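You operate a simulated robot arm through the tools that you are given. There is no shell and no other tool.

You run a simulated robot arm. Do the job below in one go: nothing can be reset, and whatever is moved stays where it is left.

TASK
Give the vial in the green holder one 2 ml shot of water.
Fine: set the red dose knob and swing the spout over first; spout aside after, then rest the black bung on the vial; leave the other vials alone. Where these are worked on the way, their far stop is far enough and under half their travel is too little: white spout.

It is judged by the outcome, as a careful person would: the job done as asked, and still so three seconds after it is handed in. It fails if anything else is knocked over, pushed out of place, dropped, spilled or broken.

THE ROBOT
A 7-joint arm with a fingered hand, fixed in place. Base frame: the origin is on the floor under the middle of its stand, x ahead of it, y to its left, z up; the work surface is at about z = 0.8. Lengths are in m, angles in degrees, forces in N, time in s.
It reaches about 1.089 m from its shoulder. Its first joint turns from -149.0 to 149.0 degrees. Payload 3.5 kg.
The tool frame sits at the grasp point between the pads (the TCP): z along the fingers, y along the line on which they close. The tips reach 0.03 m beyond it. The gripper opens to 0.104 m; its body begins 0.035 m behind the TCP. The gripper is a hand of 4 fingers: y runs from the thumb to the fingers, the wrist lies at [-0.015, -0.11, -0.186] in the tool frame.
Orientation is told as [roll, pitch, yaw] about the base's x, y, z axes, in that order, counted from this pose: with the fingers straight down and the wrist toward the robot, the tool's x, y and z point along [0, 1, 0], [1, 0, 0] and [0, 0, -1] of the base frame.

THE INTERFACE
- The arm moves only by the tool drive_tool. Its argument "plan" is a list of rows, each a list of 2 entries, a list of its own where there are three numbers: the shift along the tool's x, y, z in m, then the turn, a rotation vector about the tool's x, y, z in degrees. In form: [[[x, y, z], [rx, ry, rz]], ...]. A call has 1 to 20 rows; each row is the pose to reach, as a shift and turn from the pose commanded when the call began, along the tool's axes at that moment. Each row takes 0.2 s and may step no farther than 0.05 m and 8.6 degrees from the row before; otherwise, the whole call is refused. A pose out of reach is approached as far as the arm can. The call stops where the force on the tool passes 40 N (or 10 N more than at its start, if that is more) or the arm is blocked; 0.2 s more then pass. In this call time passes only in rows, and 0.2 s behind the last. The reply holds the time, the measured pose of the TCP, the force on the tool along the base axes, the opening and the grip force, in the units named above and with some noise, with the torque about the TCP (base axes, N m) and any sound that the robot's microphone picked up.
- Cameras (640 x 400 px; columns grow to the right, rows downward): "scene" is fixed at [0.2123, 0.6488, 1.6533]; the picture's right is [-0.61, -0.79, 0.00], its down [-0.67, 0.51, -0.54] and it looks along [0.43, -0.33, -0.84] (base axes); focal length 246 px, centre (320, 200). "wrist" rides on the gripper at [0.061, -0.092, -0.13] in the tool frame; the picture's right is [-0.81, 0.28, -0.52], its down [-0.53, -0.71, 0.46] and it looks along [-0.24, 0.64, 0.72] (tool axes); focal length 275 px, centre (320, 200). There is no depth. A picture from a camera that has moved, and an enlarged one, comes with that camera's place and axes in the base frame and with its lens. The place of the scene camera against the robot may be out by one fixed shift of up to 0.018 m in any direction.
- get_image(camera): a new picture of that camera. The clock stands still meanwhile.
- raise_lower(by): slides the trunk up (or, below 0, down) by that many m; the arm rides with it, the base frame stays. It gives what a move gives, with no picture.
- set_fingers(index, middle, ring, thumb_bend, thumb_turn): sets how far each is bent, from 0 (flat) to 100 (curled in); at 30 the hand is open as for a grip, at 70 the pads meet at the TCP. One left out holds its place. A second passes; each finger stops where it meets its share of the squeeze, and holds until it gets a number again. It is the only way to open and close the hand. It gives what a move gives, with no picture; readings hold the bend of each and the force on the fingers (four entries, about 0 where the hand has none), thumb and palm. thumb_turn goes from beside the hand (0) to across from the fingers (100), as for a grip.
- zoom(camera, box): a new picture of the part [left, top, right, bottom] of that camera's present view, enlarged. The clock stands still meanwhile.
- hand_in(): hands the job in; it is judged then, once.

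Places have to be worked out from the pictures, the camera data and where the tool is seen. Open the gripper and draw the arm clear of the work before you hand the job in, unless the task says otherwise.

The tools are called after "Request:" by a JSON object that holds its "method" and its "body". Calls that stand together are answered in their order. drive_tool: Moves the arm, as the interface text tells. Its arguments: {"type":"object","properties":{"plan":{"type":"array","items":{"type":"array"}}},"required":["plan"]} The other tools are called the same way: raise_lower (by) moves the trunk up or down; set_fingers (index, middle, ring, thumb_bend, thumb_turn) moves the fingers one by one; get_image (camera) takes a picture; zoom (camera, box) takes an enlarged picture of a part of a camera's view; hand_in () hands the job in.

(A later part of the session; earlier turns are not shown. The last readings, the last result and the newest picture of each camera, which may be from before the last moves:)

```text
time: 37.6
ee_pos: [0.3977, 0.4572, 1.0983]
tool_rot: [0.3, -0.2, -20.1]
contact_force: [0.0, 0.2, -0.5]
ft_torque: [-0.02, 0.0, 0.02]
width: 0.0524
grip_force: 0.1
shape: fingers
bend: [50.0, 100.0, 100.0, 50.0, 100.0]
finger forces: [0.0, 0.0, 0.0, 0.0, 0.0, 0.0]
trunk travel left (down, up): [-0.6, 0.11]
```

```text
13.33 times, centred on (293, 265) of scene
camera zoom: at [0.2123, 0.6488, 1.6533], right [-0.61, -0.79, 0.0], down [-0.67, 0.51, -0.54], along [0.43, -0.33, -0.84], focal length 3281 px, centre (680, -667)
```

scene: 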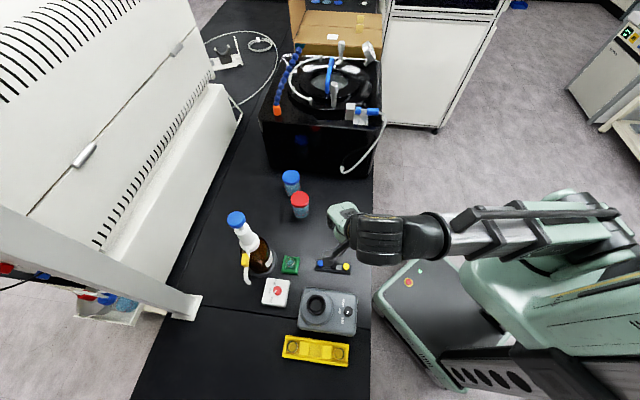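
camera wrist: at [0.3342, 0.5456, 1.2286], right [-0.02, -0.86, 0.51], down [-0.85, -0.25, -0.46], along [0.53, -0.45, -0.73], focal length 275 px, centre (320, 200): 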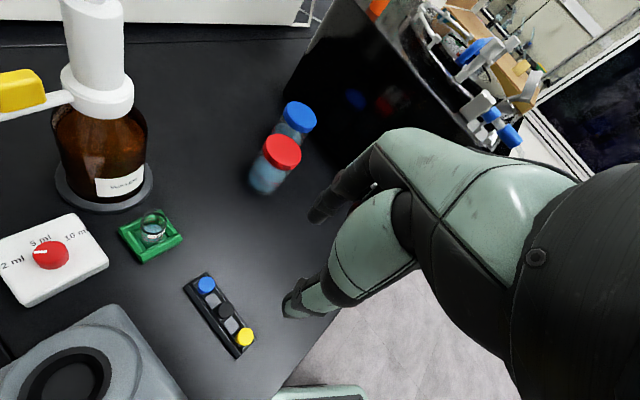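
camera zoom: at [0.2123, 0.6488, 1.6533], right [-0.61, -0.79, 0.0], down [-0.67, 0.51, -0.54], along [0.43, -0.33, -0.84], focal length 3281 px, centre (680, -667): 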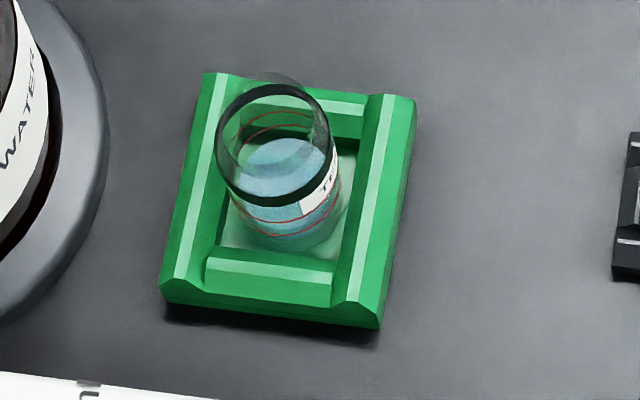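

The water surface sits between the vial's two red marks, which fits a single 2 ml shot. The rack rails top out near z = 0.82 and the bung top near 0.833. The thumb tip is higher than the index tip, so I'll tilt the hand −12° about its x axis to level them and lower to a hover at z ≈ 0.93.

Request:
{"method": "drive_tool", "body": {"plan": [[[-0.0013, 0.0001, 0.042], [-3, 0, 0]], [[-0.0026, 0.0002, 0.084], [-6, 0, 0]], [[-0.004, 0.0003, 0.126], [-9, 0, 0]], [[-0.0053, 0.0004, 0.168], [-12, 0, 0]]]}}

Request:
{"method": "get_image", "body": {"camera": "wrist"}}

Request:
{"method": "zoom", "body": {"camera": "scene", "box": [270, 210, 390, 290]}}

```text
time: 38.6
ee_pos: [0.4011, 0.4544, 0.9302]
tool_rot: [0.3, -12.1, -20.1]
contact_force: [-0.4, 0.4, 0.1]
ft_torque: [0.02, 0.0, -0.03]
width: 0.0524
grip_force: 0.1
shape: fingers
bend: [50.0, 100.0, 100.0, 50.0, 100.0]
finger forces: [0.1, 0.0, 0.0, 0.0, 0.1, 0.0]
trunk travel left (down, up): [-0.6, 0.11]
```

```text
taken
camera wrist: at [0.313, 0.5517, 1.038], right [-0.13, -0.82, 0.56], down [-0.75, -0.29, -0.6], along [0.65, -0.49, -0.57], focal length 275 px, centre (320, 200)
```

wrist: 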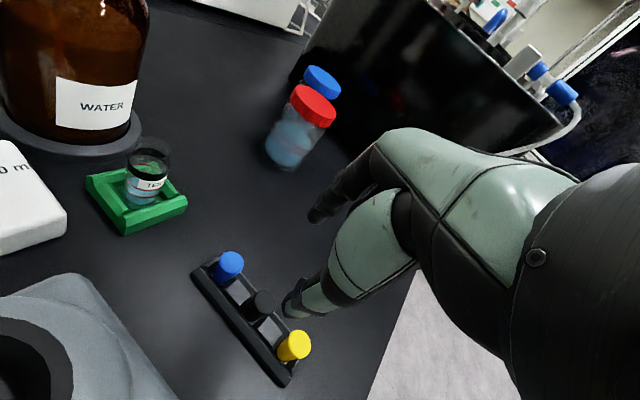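

```text
5.00 times, centred on (330, 250) of scene
camera zoom: at [0.2123, 0.6488, 1.6533], right [-0.61, -0.79, 0.0], down [-0.67, 0.51, -0.54], along [0.43, -0.33, -0.84], focal length 1230 px, centre (270, -50)
```

zoom: 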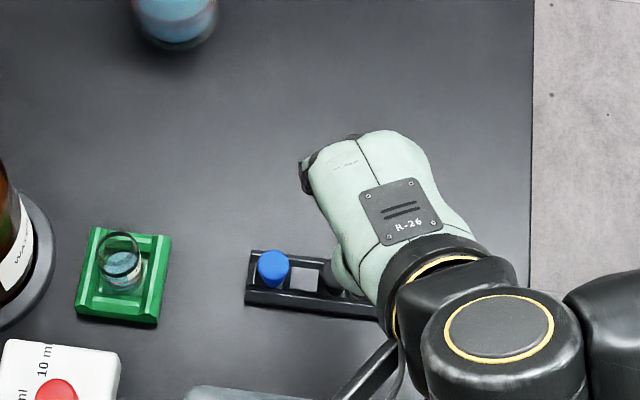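

Hovering tilted above the rack. I'll zoom on the bung with thumb and index tips to check alignment, and on the vial which is seen nicely from the side here.

Request:
{"method": "zoom", "body": {"camera": "wrist", "box": [190, 180, 370, 380]}}

Request:
{"method": "zoom", "body": {"camera": "wrist", "box": [115, 120, 195, 220]}}

```text
2.00 times, centred on (280, 280) of wrist
camera zoom: at [0.313, 0.5517, 1.038], right [-0.13, -0.82, 0.56], down [-0.75, -0.29, -0.6], along [0.65, -0.49, -0.57], focal length 551 px, centre (400, 40)
```

zoom: 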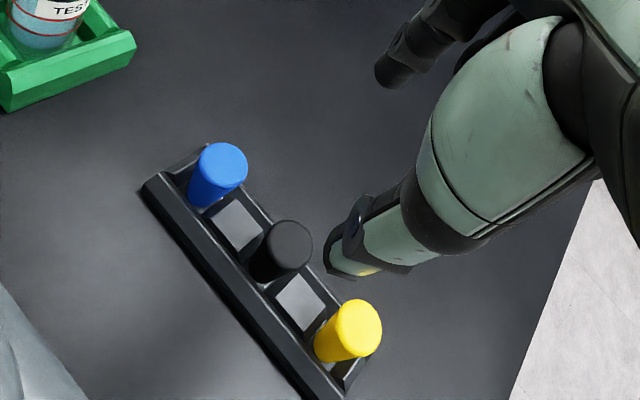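

```text
4.00 times, centred on (155, 170) of wrist
camera zoom: at [0.313, 0.5517, 1.038], right [-0.13, -0.82, 0.56], down [-0.75, -0.29, -0.6], along [0.65, -0.49, -0.57], focal length 1101 px, centre (980, 320)
```

zoom: 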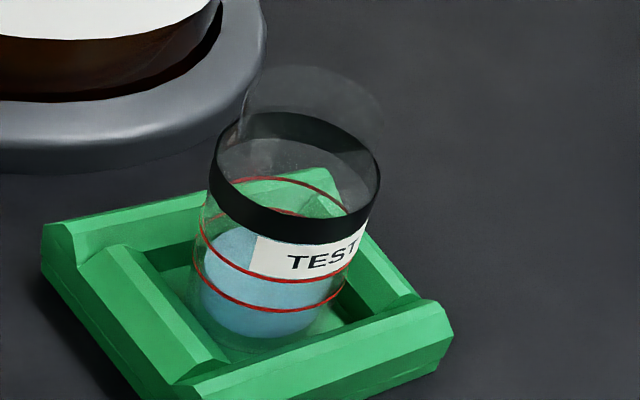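

Back-projection puts the bung 2–3 mm from the TCP as expected and the fingertip model matches the picture. I'll shift 5 mm to centre the pinch on the bung and descend to z ≈ 0.875.

Request:
{"method": "drive_tool", "body": {"plan": [[[-0.0051, -0.0023, -0.0005], [0, 0, 0]], [[-0.0051, -0.008, 0.0264], [0, 0, 0]], [[-0.0051, -0.0137, 0.0533], [0, 0, 0]]]}}

Request:
{"method": "get_image", "body": {"camera": "wrist"}}

Request:
{"method": "zoom", "body": {"camera": "wrist", "box": [190, 180, 370, 350]}}

Request:
{"method": "zoom", "body": {"camera": "scene", "box": [300, 230, 380, 290]}}

```text
time: 39.4
ee_pos: [0.395, 0.4509, 0.877]
tool_rot: [0.5, -12.1, -20.2]
contact_force: [0.3, -1.3, 0.9]
ft_torque: [-0.01, 0.01, 0.01]
width: 0.0525
grip_force: 0.0
shape: fingers
bend: [50.0, 100.0, 100.0, 50.0, 100.0]
finger forces: [0.1, 0.0, 0.0, 0.0, 0.0, 0.1]
trunk travel left (down, up): [-0.6, 0.11]
```

```text
taken
camera wrist: at [0.3077, 0.5476, 0.9855], right [-0.13, -0.82, 0.56], down [-0.75, -0.29, -0.6], along [0.65, -0.49, -0.58], focal length 275 px, centre (320, 200)
```

wrist: 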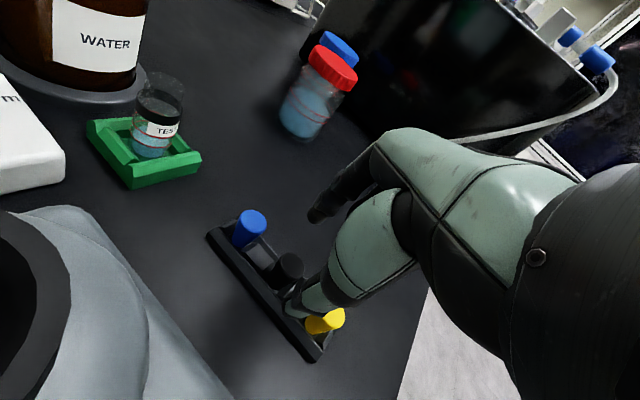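

```text
2.35 times, centred on (280, 265) of wrist
camera zoom: at [0.3077, 0.5476, 0.9855], right [-0.13, -0.82, 0.56], down [-0.75, -0.29, -0.6], along [0.65, -0.49, -0.58], focal length 648 px, centre (414, 47)
```

zoom: 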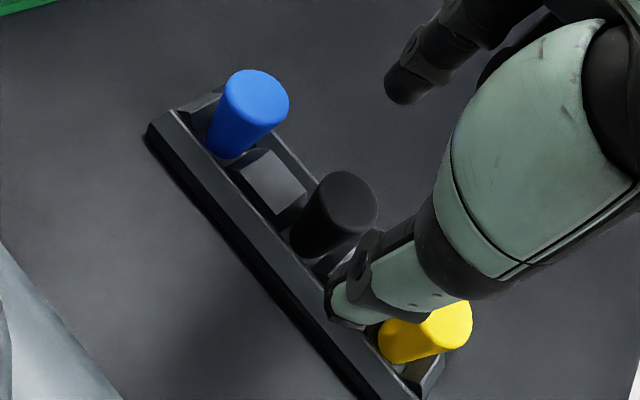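

```text
6.67 times, centred on (340, 260) of scene
camera zoom: at [0.2123, 0.6488, 1.6533], right [-0.61, -0.79, 0.0], down [-0.67, 0.51, -0.54], along [0.43, -0.33, -0.84], focal length 1640 px, centre (187, -200)
```

zoom: 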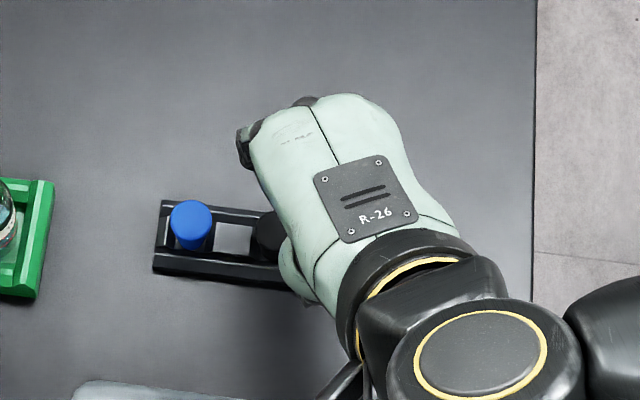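

Pinch centre is within about 1.5 mm of the bung. I'll lower the last 2.3 cm to z ≈ 0.854, keeping the tips just above the rack's rails.

Request:
{"method": "drive_tool", "body": {"plan": [[[0, -0.0025, 0.0117], [0, 0, 0]], [[0, -0.0048, 0.0225], [0, 0, 0]]]}}

Request:
{"method": "zoom", "body": {"camera": "wrist", "box": [210, 180, 370, 340]}}

```text
time: 40.0
ee_pos: [0.3951, 0.4488, 0.8538]
tool_rot: [0.4, -12.1, -20.1]
contact_force: [0.0, -0.3, -0.9]
ft_torque: [0.0, 0.03, -0.03]
width: 0.0523
grip_force: 0.0
shape: fingers
bend: [50.0, 100.0, 100.0, 50.0, 100.0]
finger forces: [0.0, 0.0, 0.0, 0.0, 0.0, 0.0]
trunk travel left (down, up): [-0.6, 0.11]
```

```text
2.50 times, centred on (290, 260) of wrist
camera zoom: at [0.3069, 0.5468, 0.9617], right [-0.13, -0.82, 0.56], down [-0.75, -0.29, -0.6], along [0.65, -0.49, -0.57], focal length 688 px, centre (395, 50)
```

zoom: 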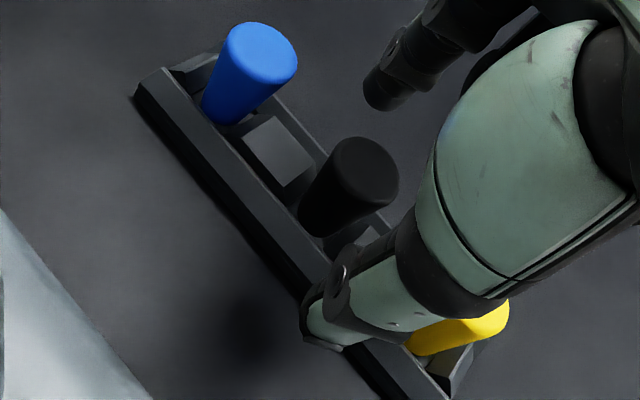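

Bung is between thumb and index with zero contact force. I'll close index and thumb on it.

Request:
{"method": "set_fingers", "body": {"index": 67, "thumb_bend": 67}}

Request:
{"method": "zoom", "body": {"camera": "wrist", "box": [210, 180, 370, 340]}}

```text
time: 41.0
ee_pos: [0.3951, 0.4506, 0.8535]
tool_rot: [0.4, -12.1, -20.1]
contact_force: [0.5, 0.4, 0.5]
ft_torque: [0.0, 0.01, 0.0]
width: 0.016
grip_force: 2.5
shape: fingers
bend: [64.0, 100.0, 100.0, 64.0, 100.0]
finger forces: [2.1, 0.1, 0.0, 0.0, 2.1, 0.1]
trunk travel left (down, up): [-0.6, 0.11]
```

```text
2.50 times, centred on (290, 260) of wrist
camera zoom: at [0.3068, 0.5467, 0.9617], right [-0.13, -0.82, 0.56], down [-0.75, -0.29, -0.6], along [0.65, -0.49, -0.57], focal length 688 px, centre (395, 50)
```

zoom: 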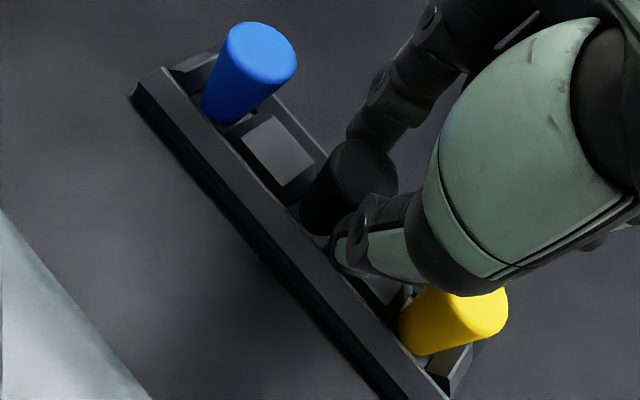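

Balanced 2.1 N on both sides and the neighbours are untouched. I'll firm the grip a little, then lift straight up slowly.

Request:
{"method": "set_fingers", "body": {"index": 69, "thumb_bend": 69}}

Request:
{"method": "drive_tool", "body": {"plan": [[[0, 0.0021, -0.0098], [0, 0, 0]], [[0, 0.0052, -0.0245], [0, 0, 0]], [[0, 0.0104, -0.0489], [0, 0, 0]], [[0, 0.0166, -0.0782], [0, 0, 0]]]}}

Request:
{"method": "get_image", "body": {"camera": "wrist"}}

Request:
{"method": "zoom", "body": {"camera": "wrist", "box": [190, 170, 370, 350]}}

Request:
{"method": "zoom", "body": {"camera": "scene", "box": [270, 220, 390, 290]}}

```text
time: 42.0
ee_pos: [0.3953, 0.4504, 0.8535]
tool_rot: [0.4, -12.1, -20.0]
contact_force: [-1.0, 0.2, -0.2]
ft_torque: [0.01, -0.02, -0.05]
width: 0.0154
grip_force: 3.2
shape: fingers
bend: [64.0, 100.0, 100.0, 65.0, 100.0]
finger forces: [3.1, 0.0, 0.1, 0.0, 3.3, 0.0]
trunk travel left (down, up): [-0.6, 0.11]
```

```text
time: 43.0
ee_pos: [0.3958, 0.4475, 0.9331]
tool_rot: [0.4, -12.1, -20.0]
contact_force: [-0.9, -0.6, -0.5]
ft_torque: [0.03, -0.03, 0.0]
width: 0.0154
grip_force: 2.6
shape: fingers
bend: [64.0, 100.0, 100.0, 65.0, 100.0]
finger forces: [3.2, 0.0, 0.1, 0.1, 3.3, 0.1]
trunk travel left (down, up): [-0.6, 0.11]
```

```text
taken
camera wrist: at [0.3075, 0.5436, 1.0419], right [-0.13, -0.82, 0.56], down [-0.75, -0.29, -0.6], along [0.65, -0.49, -0.57], focal length 275 px, centre (320, 200)
```

wrist: 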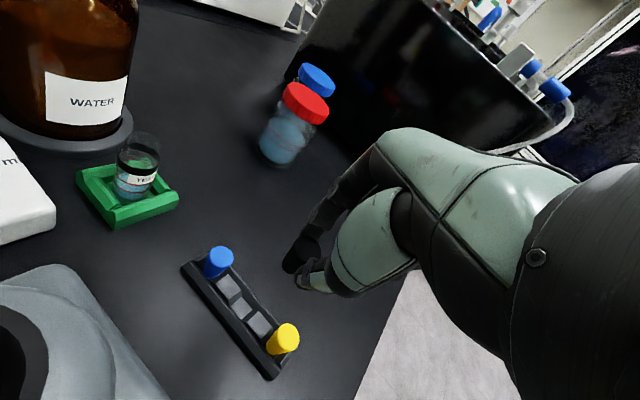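

```text
2.22 times, centred on (280, 260) of wrist
camera zoom: at [0.3075, 0.5436, 1.0419], right [-0.13, -0.82, 0.56], down [-0.75, -0.29, -0.6], along [0.65, -0.49, -0.57], focal length 612 px, centre (409, 67)
```

zoom: 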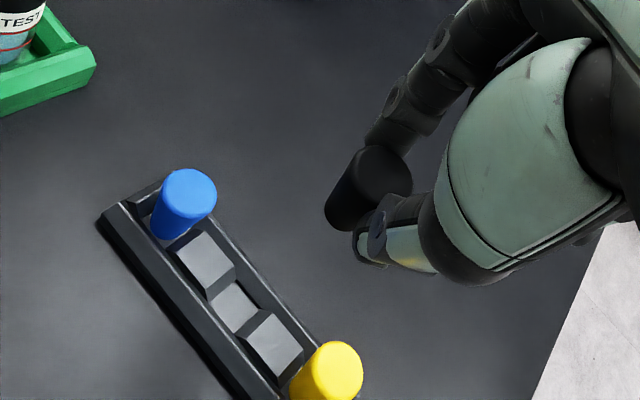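

```text
5.33 times, centred on (330, 255) of scene
camera zoom: at [0.2123, 0.6488, 1.6533], right [-0.61, -0.79, 0.0], down [-0.67, 0.51, -0.54], along [0.43, -0.33, -0.84], focal length 1312 px, centre (267, -93)
```

zoom: 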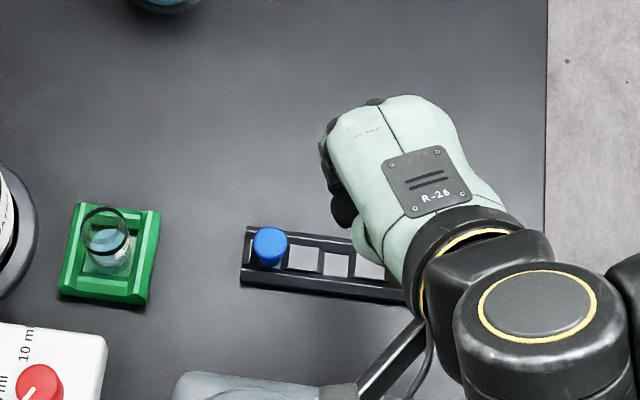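

The bung is held firmly and upright and its neighbours are in place. Before placing, I'll look closely at the vial's mouth and the held bung from here.

Request:
{"method": "zoom", "body": {"camera": "wrist", "box": [105, 120, 175, 210]}}

Request:
{"method": "zoom", "body": {"camera": "wrist", "box": [270, 200, 350, 300]}}

```text
4.44 times, centred on (140, 165) of wrist
camera zoom: at [0.3075, 0.5436, 1.0419], right [-0.13, -0.82, 0.56], down [-0.75, -0.29, -0.6], along [0.65, -0.49, -0.57], focal length 1224 px, centre (1120, 356)
```

zoom: 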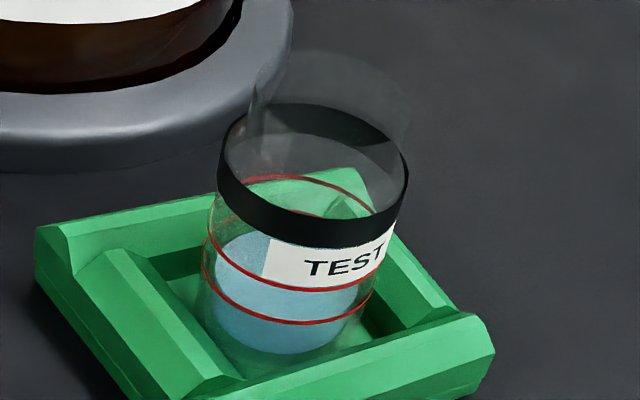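

```text
4.00 times, centred on (310, 250) of wrist
camera zoom: at [0.3075, 0.5436, 1.0419], right [-0.13, -0.82, 0.56], down [-0.75, -0.29, -0.6], along [0.65, -0.49, -0.57], focal length 1101 px, centre (360, 0)
```

zoom: 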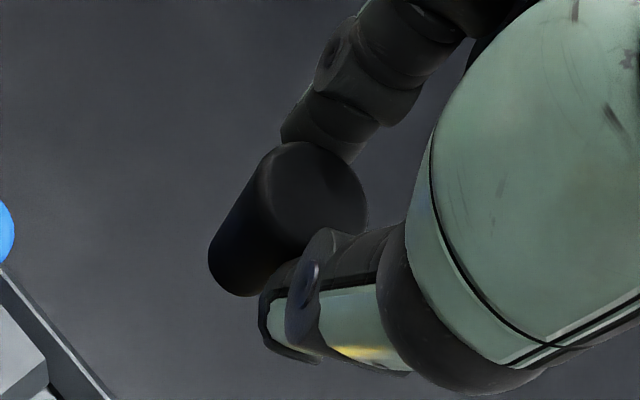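

The held bung is vertical, 25 mm tall, centred at TCP + (0.009, 0.003), with its bottom about 45 mm below TCP. The vial axis is ≈ (0.497, 0.564) and its mouth z ≈ 0.868. I'll lift to z = 1.0 and carry it over to above the vial.

Request:
{"method": "drive_tool", "body": {"plan": [[[0, 0.0067, -0.0318], [0, 0, 0]], [[0, 0.0135, -0.0636], [0, 0, 0]], [[0.0347, 0.025, -0.0611], [0, 0, 0]], [[0.0694, 0.0366, -0.0587], [0, 0, 0]], [[0.104, 0.0481, -0.0562], [0, 0, 0]], [[0.1387, 0.0597, -0.0538], [0, 0, 0]]]}}

Request:
{"method": "get_image", "body": {"camera": "wrist"}}

Request:
{"method": "zoom", "body": {"camera": "wrist", "box": [190, 190, 370, 370]}}

Request:
{"method": "zoom", "body": {"camera": "scene", "box": [220, 210, 360, 300]}}

```text
time: 44.4
ee_pos: [0.4878, 0.5647, 0.9986]
tool_rot: [0.3, -12.1, -20.1]
contact_force: [0.4, -0.2, -0.3]
ft_torque: [0.0, -0.01, 0.05]
width: 0.0154
grip_force: 3.5
shape: fingers
bend: [64.0, 100.0, 100.0, 65.0, 100.0]
finger forces: [3.2, 0.0, 0.0, 0.0, 3.3, 0.0]
trunk travel left (down, up): [-0.6, 0.11]
```

```text
taken
camera wrist: at [0.4, 0.6612, 1.1073], right [-0.13, -0.82, 0.56], down [-0.75, -0.29, -0.6], along [0.65, -0.49, -0.57], focal length 275 px, centre (320, 200)
```

wrist: 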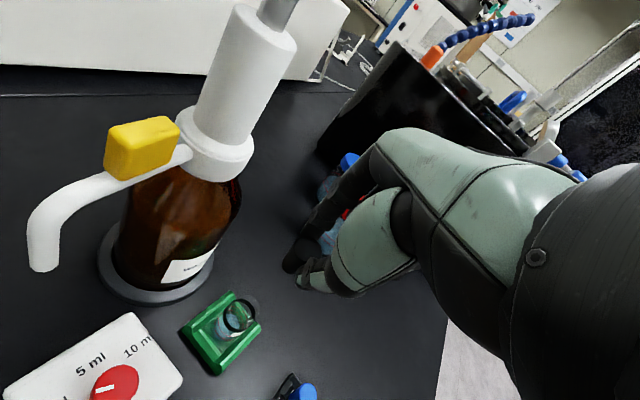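

```text
2.22 times, centred on (280, 280) of wrist
camera zoom: at [0.4, 0.6612, 1.1073], right [-0.13, -0.82, 0.56], down [-0.75, -0.29, -0.6], along [0.65, -0.49, -0.57], focal length 612 px, centre (409, 22)
```

zoom: 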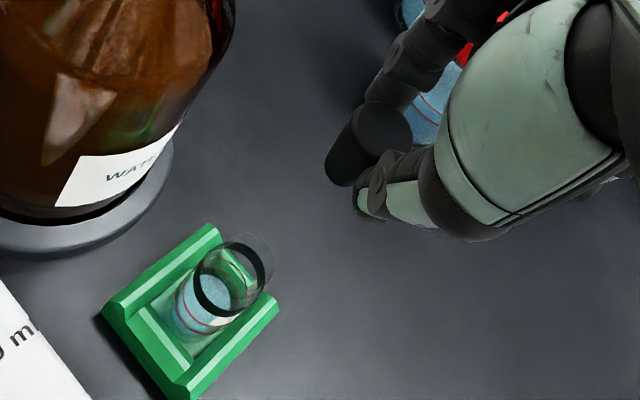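

```text
4.44 times, centred on (290, 255) of scene
camera zoom: at [0.2123, 0.6488, 1.6533], right [-0.61, -0.79, 0.0], down [-0.67, 0.51, -0.54], along [0.43, -0.33, -0.84], focal length 1094 px, centre (453, -44)
```

zoom: 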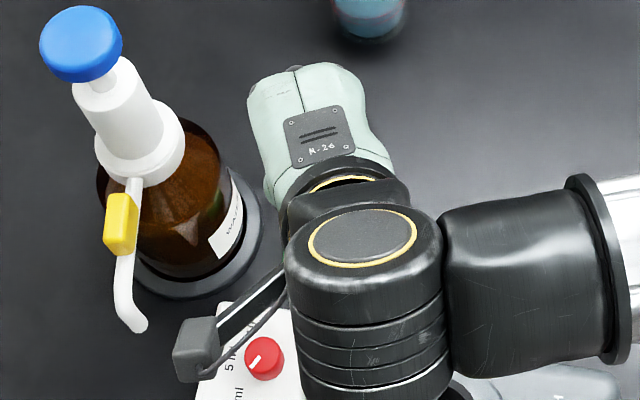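

Vial axis measured again as (0.4968, 0.5644), and the held bung is at about (0.498, 0.567), so only a 2 mm correction is needed. I'll correct and descend until the bung is about 1.5 cm above the mouth.

Request:
{"method": "drive_tool", "body": {"plan": [[[-0.0025, 0, 0], [0, 0, 0]], [[-0.0025, -0.0072, 0.0336], [0, 0, 0]], [[-0.0025, -0.0144, 0.0672], [0, 0, 0]]]}}

Request:
{"method": "get_image", "body": {"camera": "wrist"}}

Request:
{"method": "zoom", "body": {"camera": "wrist", "box": [220, 200, 360, 340]}}

Request:
{"method": "zoom", "body": {"camera": "scene", "box": [260, 220, 340, 290]}}

```text
time: 45.2
ee_pos: [0.4864, 0.5616, 0.9285]
tool_rot: [0.5, -12.1, -20.1]
contact_force: [0.5, -0.7, -1.0]
ft_torque: [0.0, -0.04, 0.03]
width: 0.0154
grip_force: 3.0
shape: fingers
bend: [64.0, 100.0, 100.0, 65.0, 100.0]
finger forces: [3.1, 0.0, 0.0, 0.0, 3.3, 0.0]
trunk travel left (down, up): [-0.6, 0.11]
```

```text
taken
camera wrist: at [0.3976, 0.6593, 1.038], right [-0.13, -0.82, 0.56], down [-0.75, -0.29, -0.6], along [0.65, -0.49, -0.58], focal length 275 px, centre (320, 200)
```

wrist: 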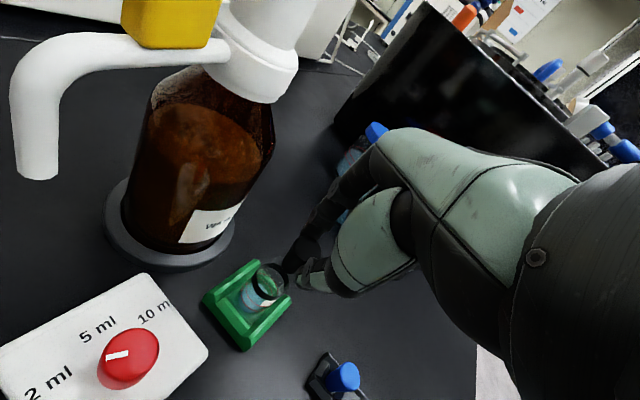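

```text
2.86 times, centred on (290, 270) of wrist
camera zoom: at [0.3976, 0.6593, 1.038], right [-0.13, -0.82, 0.56], down [-0.75, -0.29, -0.6], along [0.65, -0.49, -0.58], focal length 786 px, centre (406, 0)
```

zoom: 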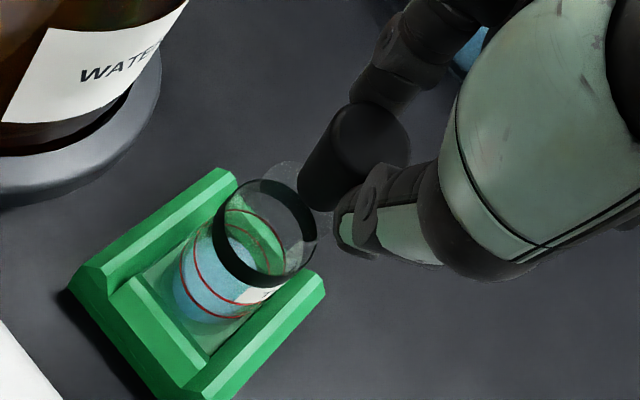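

```text
5.71 times, centred on (300, 255) of scene
camera zoom: at [0.2123, 0.6488, 1.6533], right [-0.61, -0.79, 0.0], down [-0.67, 0.51, -0.54], along [0.43, -0.33, -0.84], focal length 1406 px, centre (434, -114)
```

zoom: 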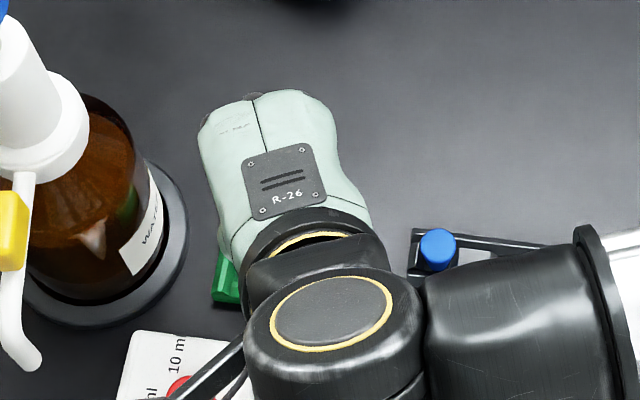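

The bung lines up with the vial axis to about 1 mm in this view. I'll come down 1 cm gently, then in small steps while watching the force.

Request:
{"method": "drive_tool", "body": {"plan": [[[0, -0.001, 0.0049], [0, 0, 0]], [[0, -0.0021, 0.0098], [0, 0, 0]]]}}

Request:
{"method": "zoom", "body": {"camera": "wrist", "box": [240, 200, 340, 300]}}

```text
time: 45.8
ee_pos: [0.4854, 0.5621, 0.9196]
tool_rot: [0.4, -12.1, -20.0]
contact_force: [0.3, 0.3, -0.2]
ft_torque: [0.02, -0.01, -0.02]
width: 0.0154
grip_force: 3.1
shape: fingers
bend: [64.0, 100.0, 100.0, 65.0, 100.0]
finger forces: [3.1, 0.1, 0.0, 0.0, 3.3, 0.2]
trunk travel left (down, up): [-0.6, 0.11]
```

```text
4.00 times, centred on (290, 250) of wrist
camera zoom: at [0.3979, 0.6588, 1.0279], right [-0.13, -0.82, 0.56], down [-0.75, -0.29, -0.6], along [0.65, -0.49, -0.57], focal length 1101 px, centre (440, 0)
```

zoom: 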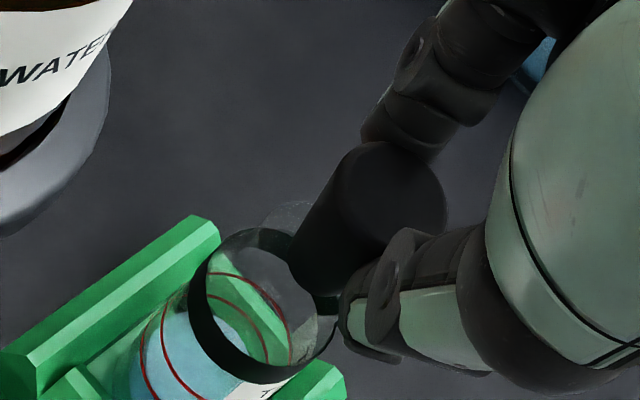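

The bung's lower end is now just at the mouth. I'll go down 3 mm at a time.

Request:
{"method": "drive_tool", "body": {"plan": [[[0, -0.0006, 0.0029], [0, 0, 0]]]}}

Request:
{"method": "drive_tool", "body": {"plan": [[[0, -0.0006, 0.0029], [0, 0, 0]]]}}

Request:
{"method": "zoom", "body": {"camera": "wrist", "box": [240, 200, 340, 300]}}

```text
time: 46.2
ee_pos: [0.4871, 0.5619, 0.9168]
tool_rot: [0.4, -12.0, -20.1]
contact_force: [0.5, 0.4, 0.3]
ft_torque: [0.0, -0.01, 0.03]
width: 0.0152
grip_force: 3.1
shape: fingers
bend: [64.0, 100.0, 100.0, 65.0, 100.0]
finger forces: [3.3, 0.0, 0.1, 0.0, 3.3, 0.0]
trunk travel left (down, up): [-0.6, 0.11]
```

```text
time: 46.6
ee_pos: [0.486, 0.5615, 0.914]
tool_rot: [0.4, -12.1, -20.0]
contact_force: [-0.5, -1.7, 3.2]
ft_torque: [0.04, 0.0, -0.01]
width: 0.0135
grip_force: 2.9
shape: fingers
bend: [65.0, 100.0, 100.0, 66.0, 100.0]
finger forces: [3.2, 0.0, 0.1, 0.1, 2.8, 0.0]
trunk travel left (down, up): [-0.6, 0.11]
```

```text
4.00 times, centred on (290, 250) of wrist
camera zoom: at [0.3974, 0.6583, 1.0221], right [-0.13, -0.82, 0.56], down [-0.75, -0.29, -0.6], along [0.65, -0.49, -0.57], focal length 1101 px, centre (440, 0)
```

zoom: 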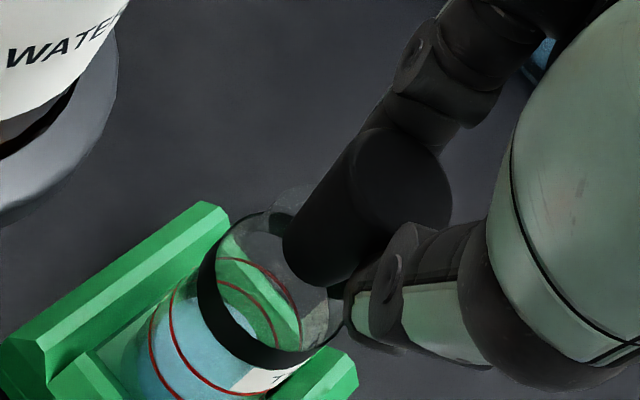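

Force rose to about 3 N upward with the bung on the rim, and its lower end is at the predicted mouth centre. I'll ease up half a millimetre to relieve the push, then open thumb and index together in small amounts.

Request:
{"method": "drive_tool", "body": {"plan": [[[0, 0.0001, -0.0006], [0, 0, 0]]]}}

Request:
{"method": "zoom", "body": {"camera": "wrist", "box": [265, 210, 335, 280]}}

Request:
{"method": "zoom", "body": {"camera": "scene", "box": [270, 235, 320, 285]}}

```text
time: 47.0
ee_pos: [0.4863, 0.561, 0.914]
tool_rot: [0.5, -12.1, -20.1]
contact_force: [-0.6, -0.9, 0.9]
ft_torque: [-0.01, 0.02, 0.05]
width: 0.0136
grip_force: 3.3
shape: fingers
bend: [65.0, 100.0, 100.0, 66.0, 100.0]
finger forces: [3.1, 0.0, 0.0, 0.0, 3.2, 0.1]
trunk travel left (down, up): [-0.6, 0.11]
```

```text
5.71 times, centred on (300, 245) of wrist
camera zoom: at [0.3978, 0.6584, 1.0225], right [-0.13, -0.82, 0.56], down [-0.75, -0.29, -0.6], along [0.65, -0.49, -0.58], focal length 1573 px, centre (434, -57)
```

zoom: 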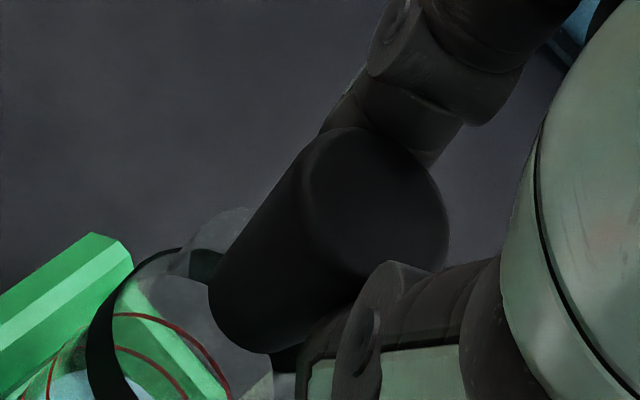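

```text
8.00 times, centred on (295, 260) of scene
camera zoom: at [0.2123, 0.6488, 1.6533], right [-0.61, -0.79, 0.0], down [-0.67, 0.51, -0.54], along [0.43, -0.33, -0.84], focal length 1969 px, centre (520, -280)
```

zoom: 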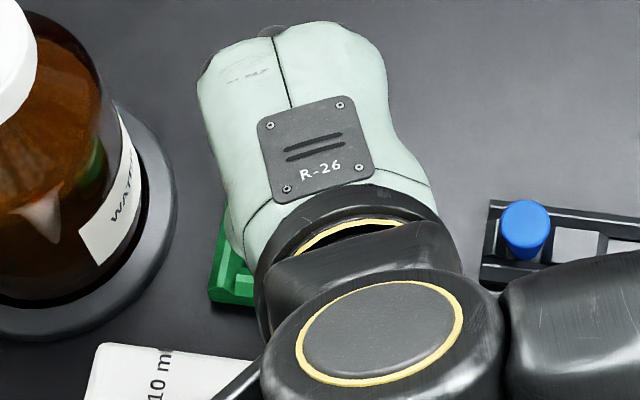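

The push is down to under 1 N and the bung sits upright on the mouth. I'll release slowly, both digits equally.

Request:
{"method": "set_fingers", "body": {"index": 63, "thumb_bend": 63}}

Request:
{"method": "zoom", "body": {"camera": "wrist", "box": [250, 200, 350, 300]}}

```text
time: 48.0
ee_pos: [0.4863, 0.5615, 0.9142]
tool_rot: [0.3, -12.1, -20.0]
contact_force: [-0.9, -0.2, 0.5]
ft_torque: [0.01, -0.01, -0.03]
width: 0.0181
grip_force: 0.1
shape: fingers
bend: [63.0, 100.0, 100.0, 63.0, 100.0]
finger forces: [0.0, 0.1, 0.0, 0.0, 0.0, 0.0]
trunk travel left (down, up): [-0.6, 0.11]
```

```text
4.00 times, centred on (300, 250) of wrist
camera zoom: at [0.3979, 0.6584, 1.0225], right [-0.13, -0.82, 0.56], down [-0.75, -0.29, -0.6], along [0.65, -0.49, -0.57], focal length 1101 px, centre (400, 0)
```

zoom: 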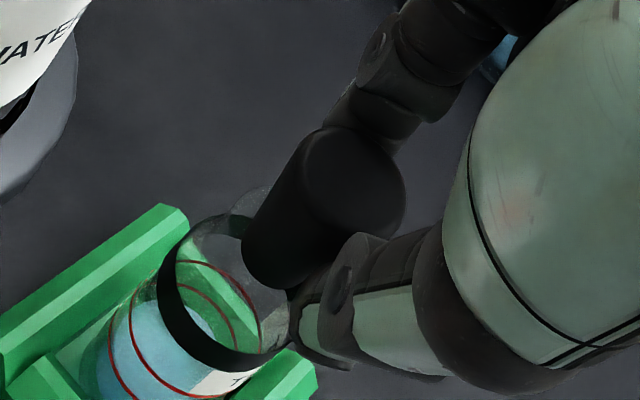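

Grip force is zero and the bung stands by itself. I'll open further in two steps.

Request:
{"method": "set_fingers", "body": {"index": 57, "thumb_bend": 57}}

Request:
{"method": "zoom", "body": {"camera": "wrist", "box": [250, 200, 350, 300]}}

```text
time: 49.0
ee_pos: [0.4858, 0.5613, 0.9141]
tool_rot: [0.5, -12.1, -20.1]
contact_force: [-0.1, 0.1, 0.3]
ft_torque: [-0.05, 0.03, 0.02]
width: 0.0357
grip_force: 0.1
shape: fingers
bend: [56.0, 100.0, 100.0, 56.0, 100.0]
finger forces: [0.0, 0.0, 0.1, 0.1, 0.0, 0.0]
trunk travel left (down, up): [-0.6, 0.11]
```

```text
4.00 times, centred on (300, 250) of wrist
camera zoom: at [0.3979, 0.6584, 1.0225], right [-0.13, -0.82, 0.56], down [-0.75, -0.29, -0.6], along [0.65, -0.49, -0.57], focal length 1101 px, centre (400, 0)
```

zoom: 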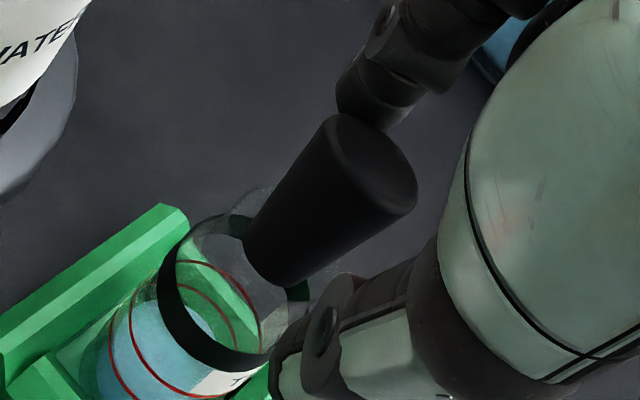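

The bung has leaned over against the index finger after opening, so it is not stable yet. I'll hold still and look closely before doing anything else.

Request:
{"method": "zoom", "body": {"camera": "wrist", "box": [280, 225, 330, 275]}}

Request:
{"method": "zoom", "body": {"camera": "wrist", "box": [260, 235, 310, 285]}}

Request:
{"method": "zoom", "body": {"camera": "scene", "box": [275, 245, 315, 285]}}

```text
8.00 times, centred on (305, 250) of wrist
camera zoom: at [0.3979, 0.6584, 1.0225], right [-0.13, -0.82, 0.56], down [-0.75, -0.29, -0.6], along [0.65, -0.49, -0.57], focal length 2202 px, centre (440, -200)
```

zoom: 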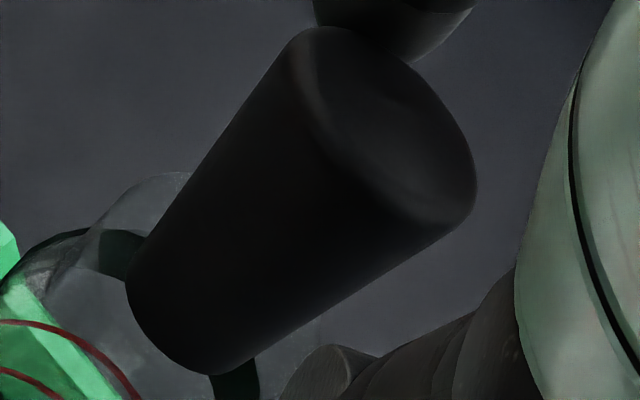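

```text
8.00 times, centred on (285, 260) of wrist
camera zoom: at [0.3979, 0.6584, 1.0225], right [-0.13, -0.82, 0.56], down [-0.75, -0.29, -0.6], along [0.65, -0.49, -0.57], focal length 2202 px, centre (600, -280)
```

zoom: 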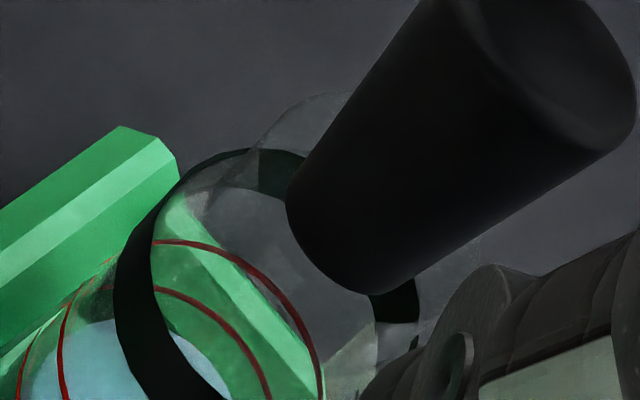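

```text
10.00 times, centred on (295, 265) of scene
camera zoom: at [0.2123, 0.6488, 1.6533], right [-0.61, -0.79, 0.0], down [-0.67, 0.51, -0.54], along [0.43, -0.33, -0.84], focal length 2461 px, centre (570, -450)
```

zoom: 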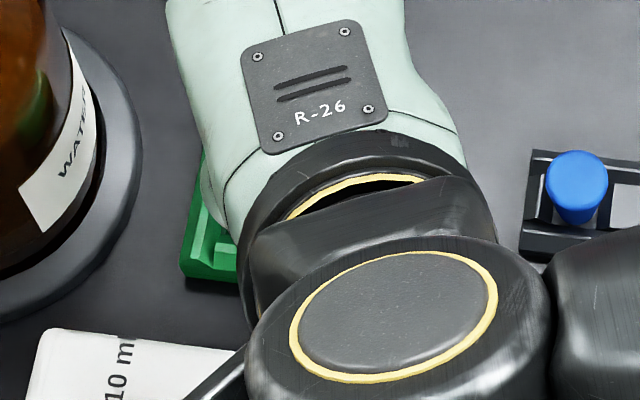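

The close-up shows the bung is a tapered stopper: its narrow lower end is just in the neck, but it leans because I was about 1.5 mm off toward the thumb side. I'll re-grip it gently with both digits to bring it upright.

Request:
{"method": "set_fingers", "body": {"index": 62, "thumb_bend": 62}}

Request:
{"method": "set_fingers", "body": {"index": 68, "thumb_bend": 68}}

Request:
{"method": "zoom", "body": {"camera": "wrist", "box": [265, 210, 335, 280]}}

```text
time: 50.0
ee_pos: [0.487, 0.5621, 0.9144]
tool_rot: [0.4, -12.1, -20.1]
contact_force: [0.1, 0.5, -0.7]
ft_torque: [0.0, -0.02, 0.01]
width: 0.0214
grip_force: 0.1
shape: fingers
bend: [62.0, 100.0, 100.0, 62.0, 100.0]
finger forces: [0.0, 0.1, 0.0, 0.1, 0.0, 0.0]
trunk travel left (down, up): [-0.6, 0.11]
```

```text
time: 51.0
ee_pos: [0.4852, 0.5618, 0.9141]
tool_rot: [0.4, -12.2, -20.1]
contact_force: [0.3, -0.2, 0.1]
ft_torque: [-0.04, 0.01, -0.04]
width: 0.0137
grip_force: 1.8
shape: fingers
bend: [65.0, 100.0, 100.0, 65.0, 100.0]
finger forces: [2.1, 0.0, 0.1, 0.0, 2.0, 0.0]
trunk travel left (down, up): [-0.6, 0.11]
```

```text
5.71 times, centred on (300, 245) of wrist
camera zoom: at [0.3979, 0.6584, 1.0225], right [-0.13, -0.82, 0.56], down [-0.75, -0.29, -0.6], along [0.65, -0.49, -0.57], focal length 1573 px, centre (434, -57)
```

zoom: 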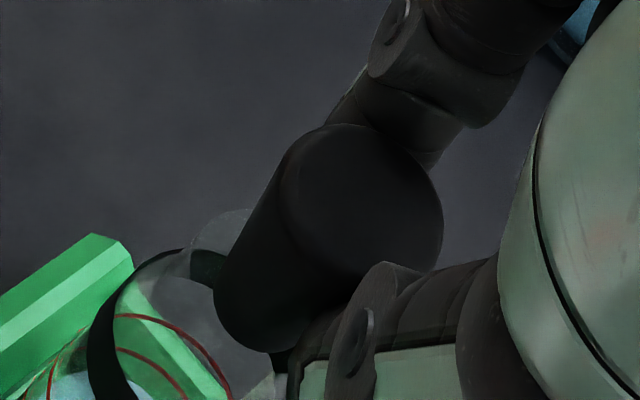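

Upright again and held with 2 N each. I'll lift 3 mm, shift 2 mm toward the index side, and lower again.

Request:
{"method": "drive_tool", "body": {"plan": [[[0, 0.0006, -0.0029], [0, 0, 0]], [[0.0002, 0.0026, -0.0025], [0, 0, 0]]]}}

Request:
{"method": "zoom", "body": {"camera": "wrist", "box": [265, 210, 335, 280]}}

```text
time: 51.6
ee_pos: [0.4872, 0.5604, 0.917]
tool_rot: [0.3, -12.1, -20.1]
contact_force: [0.1, -0.4, -0.1]
ft_torque: [-0.01, 0.02, -0.01]
width: 0.0134
grip_force: 2.5
shape: fingers
bend: [65.0, 100.0, 100.0, 65.0, 100.0]
finger forces: [2.0, 0.1, 0.0, 0.0, 1.9, 0.1]
trunk travel left (down, up): [-0.6, 0.11]
```

```text
5.71 times, centred on (300, 245) of wrist
camera zoom: at [0.3996, 0.6578, 1.0252], right [-0.13, -0.82, 0.56], down [-0.75, -0.29, -0.6], along [0.65, -0.49, -0.57], focal length 1573 px, centre (434, -57)
```

zoom: 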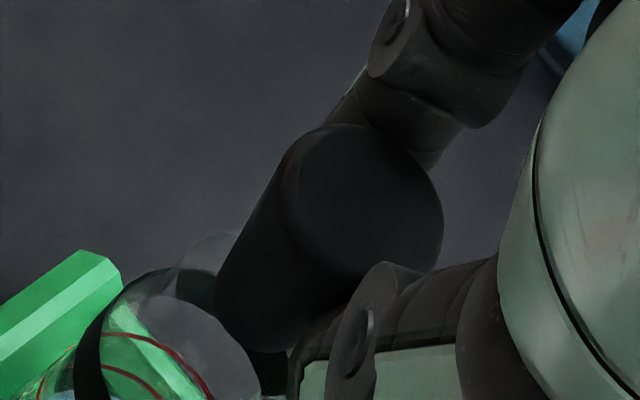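

The bung came up with the hand. Now lower again: 3 mm back to the earlier height, then a further 3 mm to see whether it enters the neck.

Request:
{"method": "drive_tool", "body": {"plan": [[[0, -0.0006, 0.0029], [0, 0, 0]]]}}

Request:
{"method": "drive_tool", "body": {"plan": [[[0, -0.0004, 0.002], [0, 0, 0]]]}}

Request:
{"method": "zoom", "body": {"camera": "wrist", "box": [265, 210, 335, 280]}}

```text
time: 52.0
ee_pos: [0.4879, 0.5599, 0.914]
tool_rot: [0.4, -12.0, -20.2]
contact_force: [-1.1, 0.3, -0.7]
ft_torque: [0.0, 0.0, 0.02]
width: 0.0136
grip_force: 2.3
shape: fingers
bend: [65.0, 100.0, 100.0, 65.0, 100.0]
finger forces: [2.1, 0.0, 0.1, 0.0, 1.9, 0.0]
trunk travel left (down, up): [-0.6, 0.11]
```

```text
time: 52.4
ee_pos: [0.4881, 0.5606, 0.9124]
tool_rot: [0.5, -12.1, -20.1]
contact_force: [0.2, -0.2, -0.1]
ft_torque: [-0.02, -0.01, 0.01]
width: 0.0134
grip_force: 2.2
shape: fingers
bend: [65.0, 100.0, 100.0, 65.0, 100.0]
finger forces: [2.1, 0.0, 0.1, 0.1, 2.1, 0.0]
trunk travel left (down, up): [-0.6, 0.11]
```

```text
5.71 times, centred on (300, 245) of wrist
camera zoom: at [0.3998, 0.6578, 1.0203], right [-0.13, -0.82, 0.56], down [-0.75, -0.29, -0.6], along [0.65, -0.49, -0.57], focal length 1573 px, centre (434, -57)
```

zoom: 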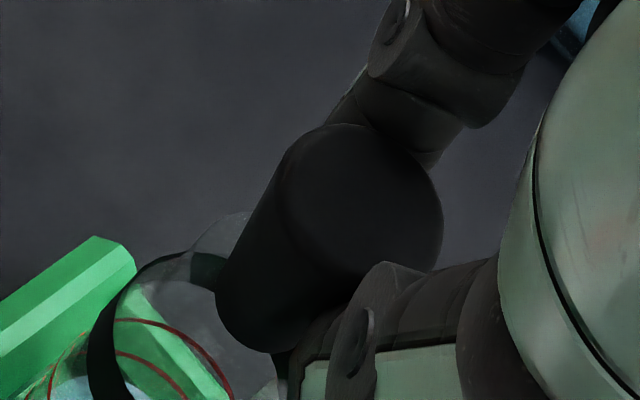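

No resistance now at a lower height than before, so the stopper is entering the neck. I'll continue in 2 mm steps until it seats.

Request:
{"method": "drive_tool", "body": {"plan": [[[0, -0.0004, 0.002], [0, 0, 0]]]}}

Request:
{"method": "drive_tool", "body": {"plan": [[[0, -0.0004, 0.002], [0, 0, 0]]]}}

Request:
{"method": "zoom", "body": {"camera": "wrist", "box": [265, 210, 335, 280]}}

```text
time: 52.8
ee_pos: [0.4873, 0.5613, 0.91]
tool_rot: [0.4, -12.1, -20.1]
contact_force: [-0.4, -0.3, 0.1]
ft_torque: [0.03, -0.01, 0.02]
width: 0.0136
grip_force: 2.0
shape: fingers
bend: [65.0, 100.0, 100.0, 65.0, 100.0]
finger forces: [2.2, 0.0, 0.0, 0.0, 2.1, 0.0]
trunk travel left (down, up): [-0.6, 0.11]
```

```text
time: 53.2
ee_pos: [0.4884, 0.5609, 0.9077]
tool_rot: [0.4, -12.1, -20.1]
contact_force: [0.0, 0.2, 0.8]
ft_torque: [0.02, -0.03, -0.01]
width: 0.0134
grip_force: 2.0
shape: fingers
bend: [65.0, 100.0, 100.0, 65.0, 100.0]
finger forces: [2.2, 0.0, 0.0, 0.1, 2.0, 0.1]
trunk travel left (down, up): [-0.6, 0.11]
```

```text
5.71 times, centred on (300, 245) of wrist
camera zoom: at [0.399, 0.658, 1.0161], right [-0.13, -0.82, 0.56], down [-0.75, -0.29, -0.6], along [0.65, -0.49, -0.57], focal length 1573 px, centre (434, -57)
```

zoom: 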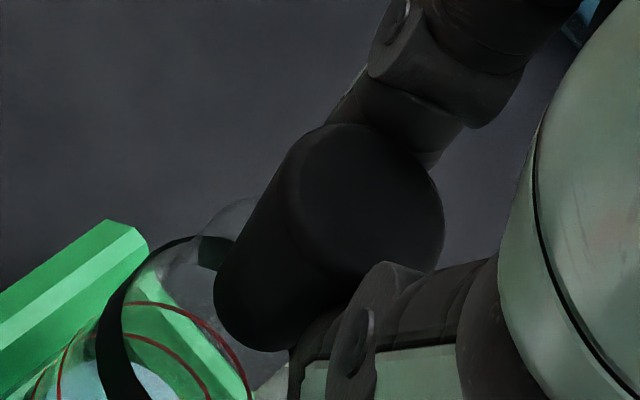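

Still free. Continuing down in 2 mm steps.

Request:
{"method": "drive_tool", "body": {"plan": [[[0, -0.0004, 0.002], [0, 0, 0]]]}}

Request:
{"method": "drive_tool", "body": {"plan": [[[0, -0.0004, 0.002], [0, 0, 0]]]}}

Request:
{"method": "zoom", "body": {"camera": "wrist", "box": [265, 210, 335, 280]}}

```text
time: 53.6
ee_pos: [0.4877, 0.5605, 0.9058]
tool_rot: [0.5, -12.0, -20.1]
contact_force: [0.3, 0.5, 1.6]
ft_torque: [0.01, -0.04, 0.0]
width: 0.0132
grip_force: 2.8
shape: fingers
bend: [65.0, 100.0, 100.0, 66.0, 100.0]
finger forces: [2.4, 0.1, 0.0, 0.0, 2.0, 0.1]
trunk travel left (down, up): [-0.6, 0.11]
```

```text
time: 54.0
ee_pos: [0.4877, 0.5604, 0.9041]
tool_rot: [0.4, -12.0, -20.2]
contact_force: [-0.3, -0.3, 1.9]
ft_torque: [0.01, 0.01, 0.03]
width: 0.0126
grip_force: 1.7
shape: fingers
bend: [65.0, 100.0, 100.0, 66.0, 100.0]
finger forces: [2.0, 0.0, 0.0, 0.2, 1.7, 0.1]
trunk travel left (down, up): [-0.6, 0.11]
```

```text
5.71 times, centred on (300, 245) of wrist
camera zoom: at [0.3995, 0.6577, 1.0122], right [-0.13, -0.82, 0.56], down [-0.75, -0.29, -0.6], along [0.65, -0.49, -0.57], focal length 1573 px, centre (434, -57)
```

zoom: 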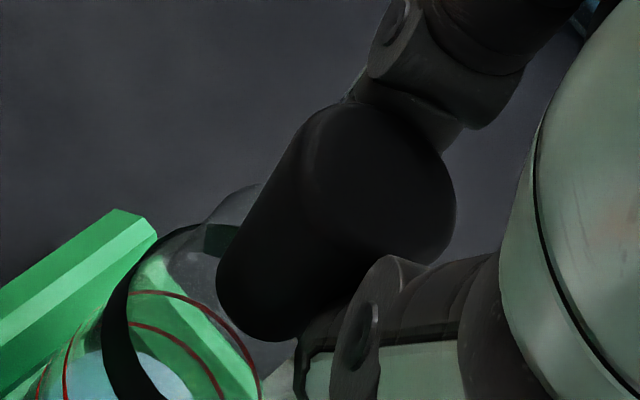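

The stopper now seats: about 2 N of resistance and it no longer moves down with the hand. I'll release in small steps again and watch whether it stays upright.

Request:
{"method": "set_fingers", "body": {"index": 62, "thumb_bend": 62}}

Request:
{"method": "zoom", "body": {"camera": "wrist", "box": [265, 210, 335, 280]}}

Request:
{"method": "set_fingers", "body": {"index": 58, "thumb_bend": 58}}

Request:
{"method": "zoom", "body": {"camera": "wrist", "box": [265, 210, 335, 280]}}

```text
time: 55.0
ee_pos: [0.4864, 0.56, 0.9041]
tool_rot: [0.4, -12.1, -20.1]
contact_force: [0.3, -0.2, -0.5]
ft_torque: [0.01, -0.01, 0.01]
width: 0.0207
grip_force: 0.1
shape: fingers
bend: [62.0, 100.0, 100.0, 62.0, 100.0]
finger forces: [0.0, 0.0, 0.1, 0.0, 0.0, 0.0]
trunk travel left (down, up): [-0.6, 0.11]
```

```text
5.71 times, centred on (300, 245) of wrist
camera zoom: at [0.3995, 0.6578, 1.0122], right [-0.13, -0.82, 0.56], down [-0.75, -0.29, -0.6], along [0.65, -0.49, -0.57], focal length 1573 px, centre (434, -57)
```

zoom: 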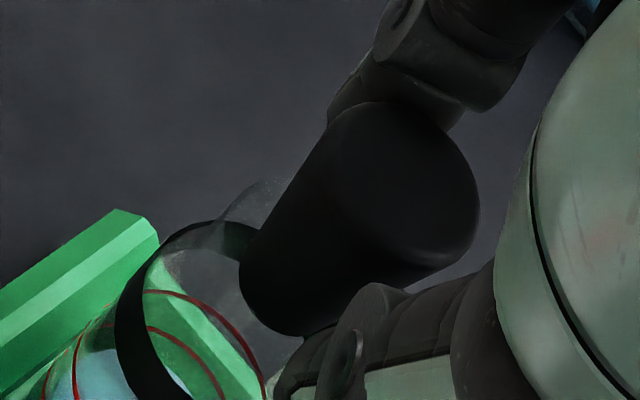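

```text
time: 56.0
ee_pos: [0.4874, 0.5595, 0.9038]
tool_rot: [0.5, -12.1, -20.0]
contact_force: [-0.1, 0.5, 0.1]
ft_torque: [0.01, 0.0, -0.01]
width: 0.0329
grip_force: 0.0
shape: fingers
bend: [57.0, 100.0, 100.0, 57.0, 100.0]
finger forces: [0.0, 0.1, 0.0, 0.1, 0.1, 0.1]
trunk travel left (down, up): [-0.6, 0.11]
```

```text
5.71 times, centred on (300, 245) of wrist
camera zoom: at [0.3995, 0.6578, 1.0122], right [-0.13, -0.82, 0.56], down [-0.75, -0.29, -0.6], along [0.65, -0.49, -0.57], focal length 1573 px, centre (434, -57)
```

zoom: 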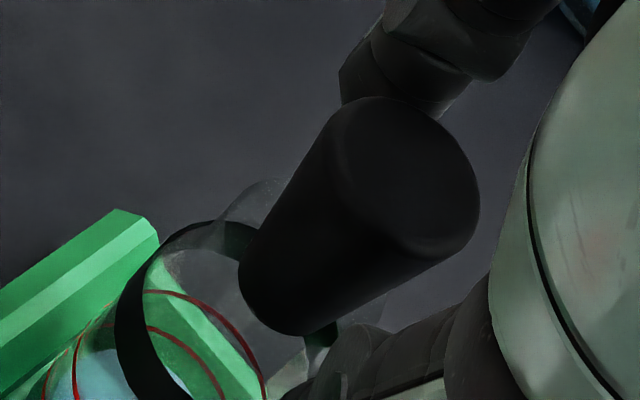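

The bung did not move between the last two openings, so it stands on its own. I'll open wider and look again.

Request:
{"method": "set_fingers", "body": {"index": 48, "thumb_bend": 46}}

Request:
{"method": "zoom", "body": {"camera": "wrist", "box": [250, 195, 350, 295]}}

```text
time: 57.0
ee_pos: [0.4883, 0.5589, 0.9035]
tool_rot: [0.4, -12.2, -20.1]
contact_force: [0.1, 0.0, -0.4]
ft_torque: [0.01, -0.01, -0.01]
width: 0.0588
grip_force: 0.0
shape: fingers
bend: [48.0, 100.0, 100.0, 46.0, 100.0]
finger forces: [0.0, 0.1, 0.0, 0.1, 0.1, 0.1]
trunk travel left (down, up): [-0.6, 0.11]
```

```text
4.00 times, centred on (300, 245) of wrist
camera zoom: at [0.3995, 0.6578, 1.0122], right [-0.13, -0.82, 0.56], down [-0.75, -0.29, -0.6], along [0.65, -0.49, -0.57], focal length 1101 px, centre (400, 20)
```

zoom: 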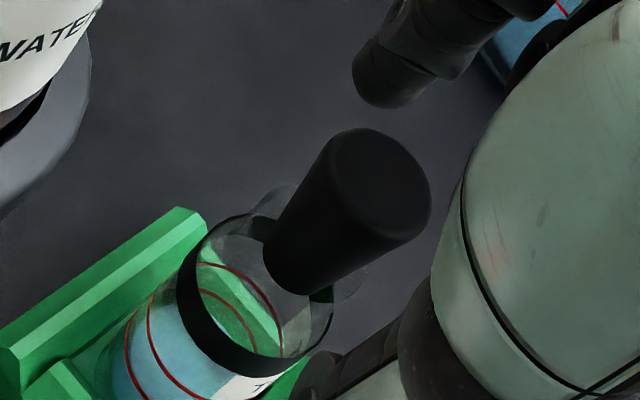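

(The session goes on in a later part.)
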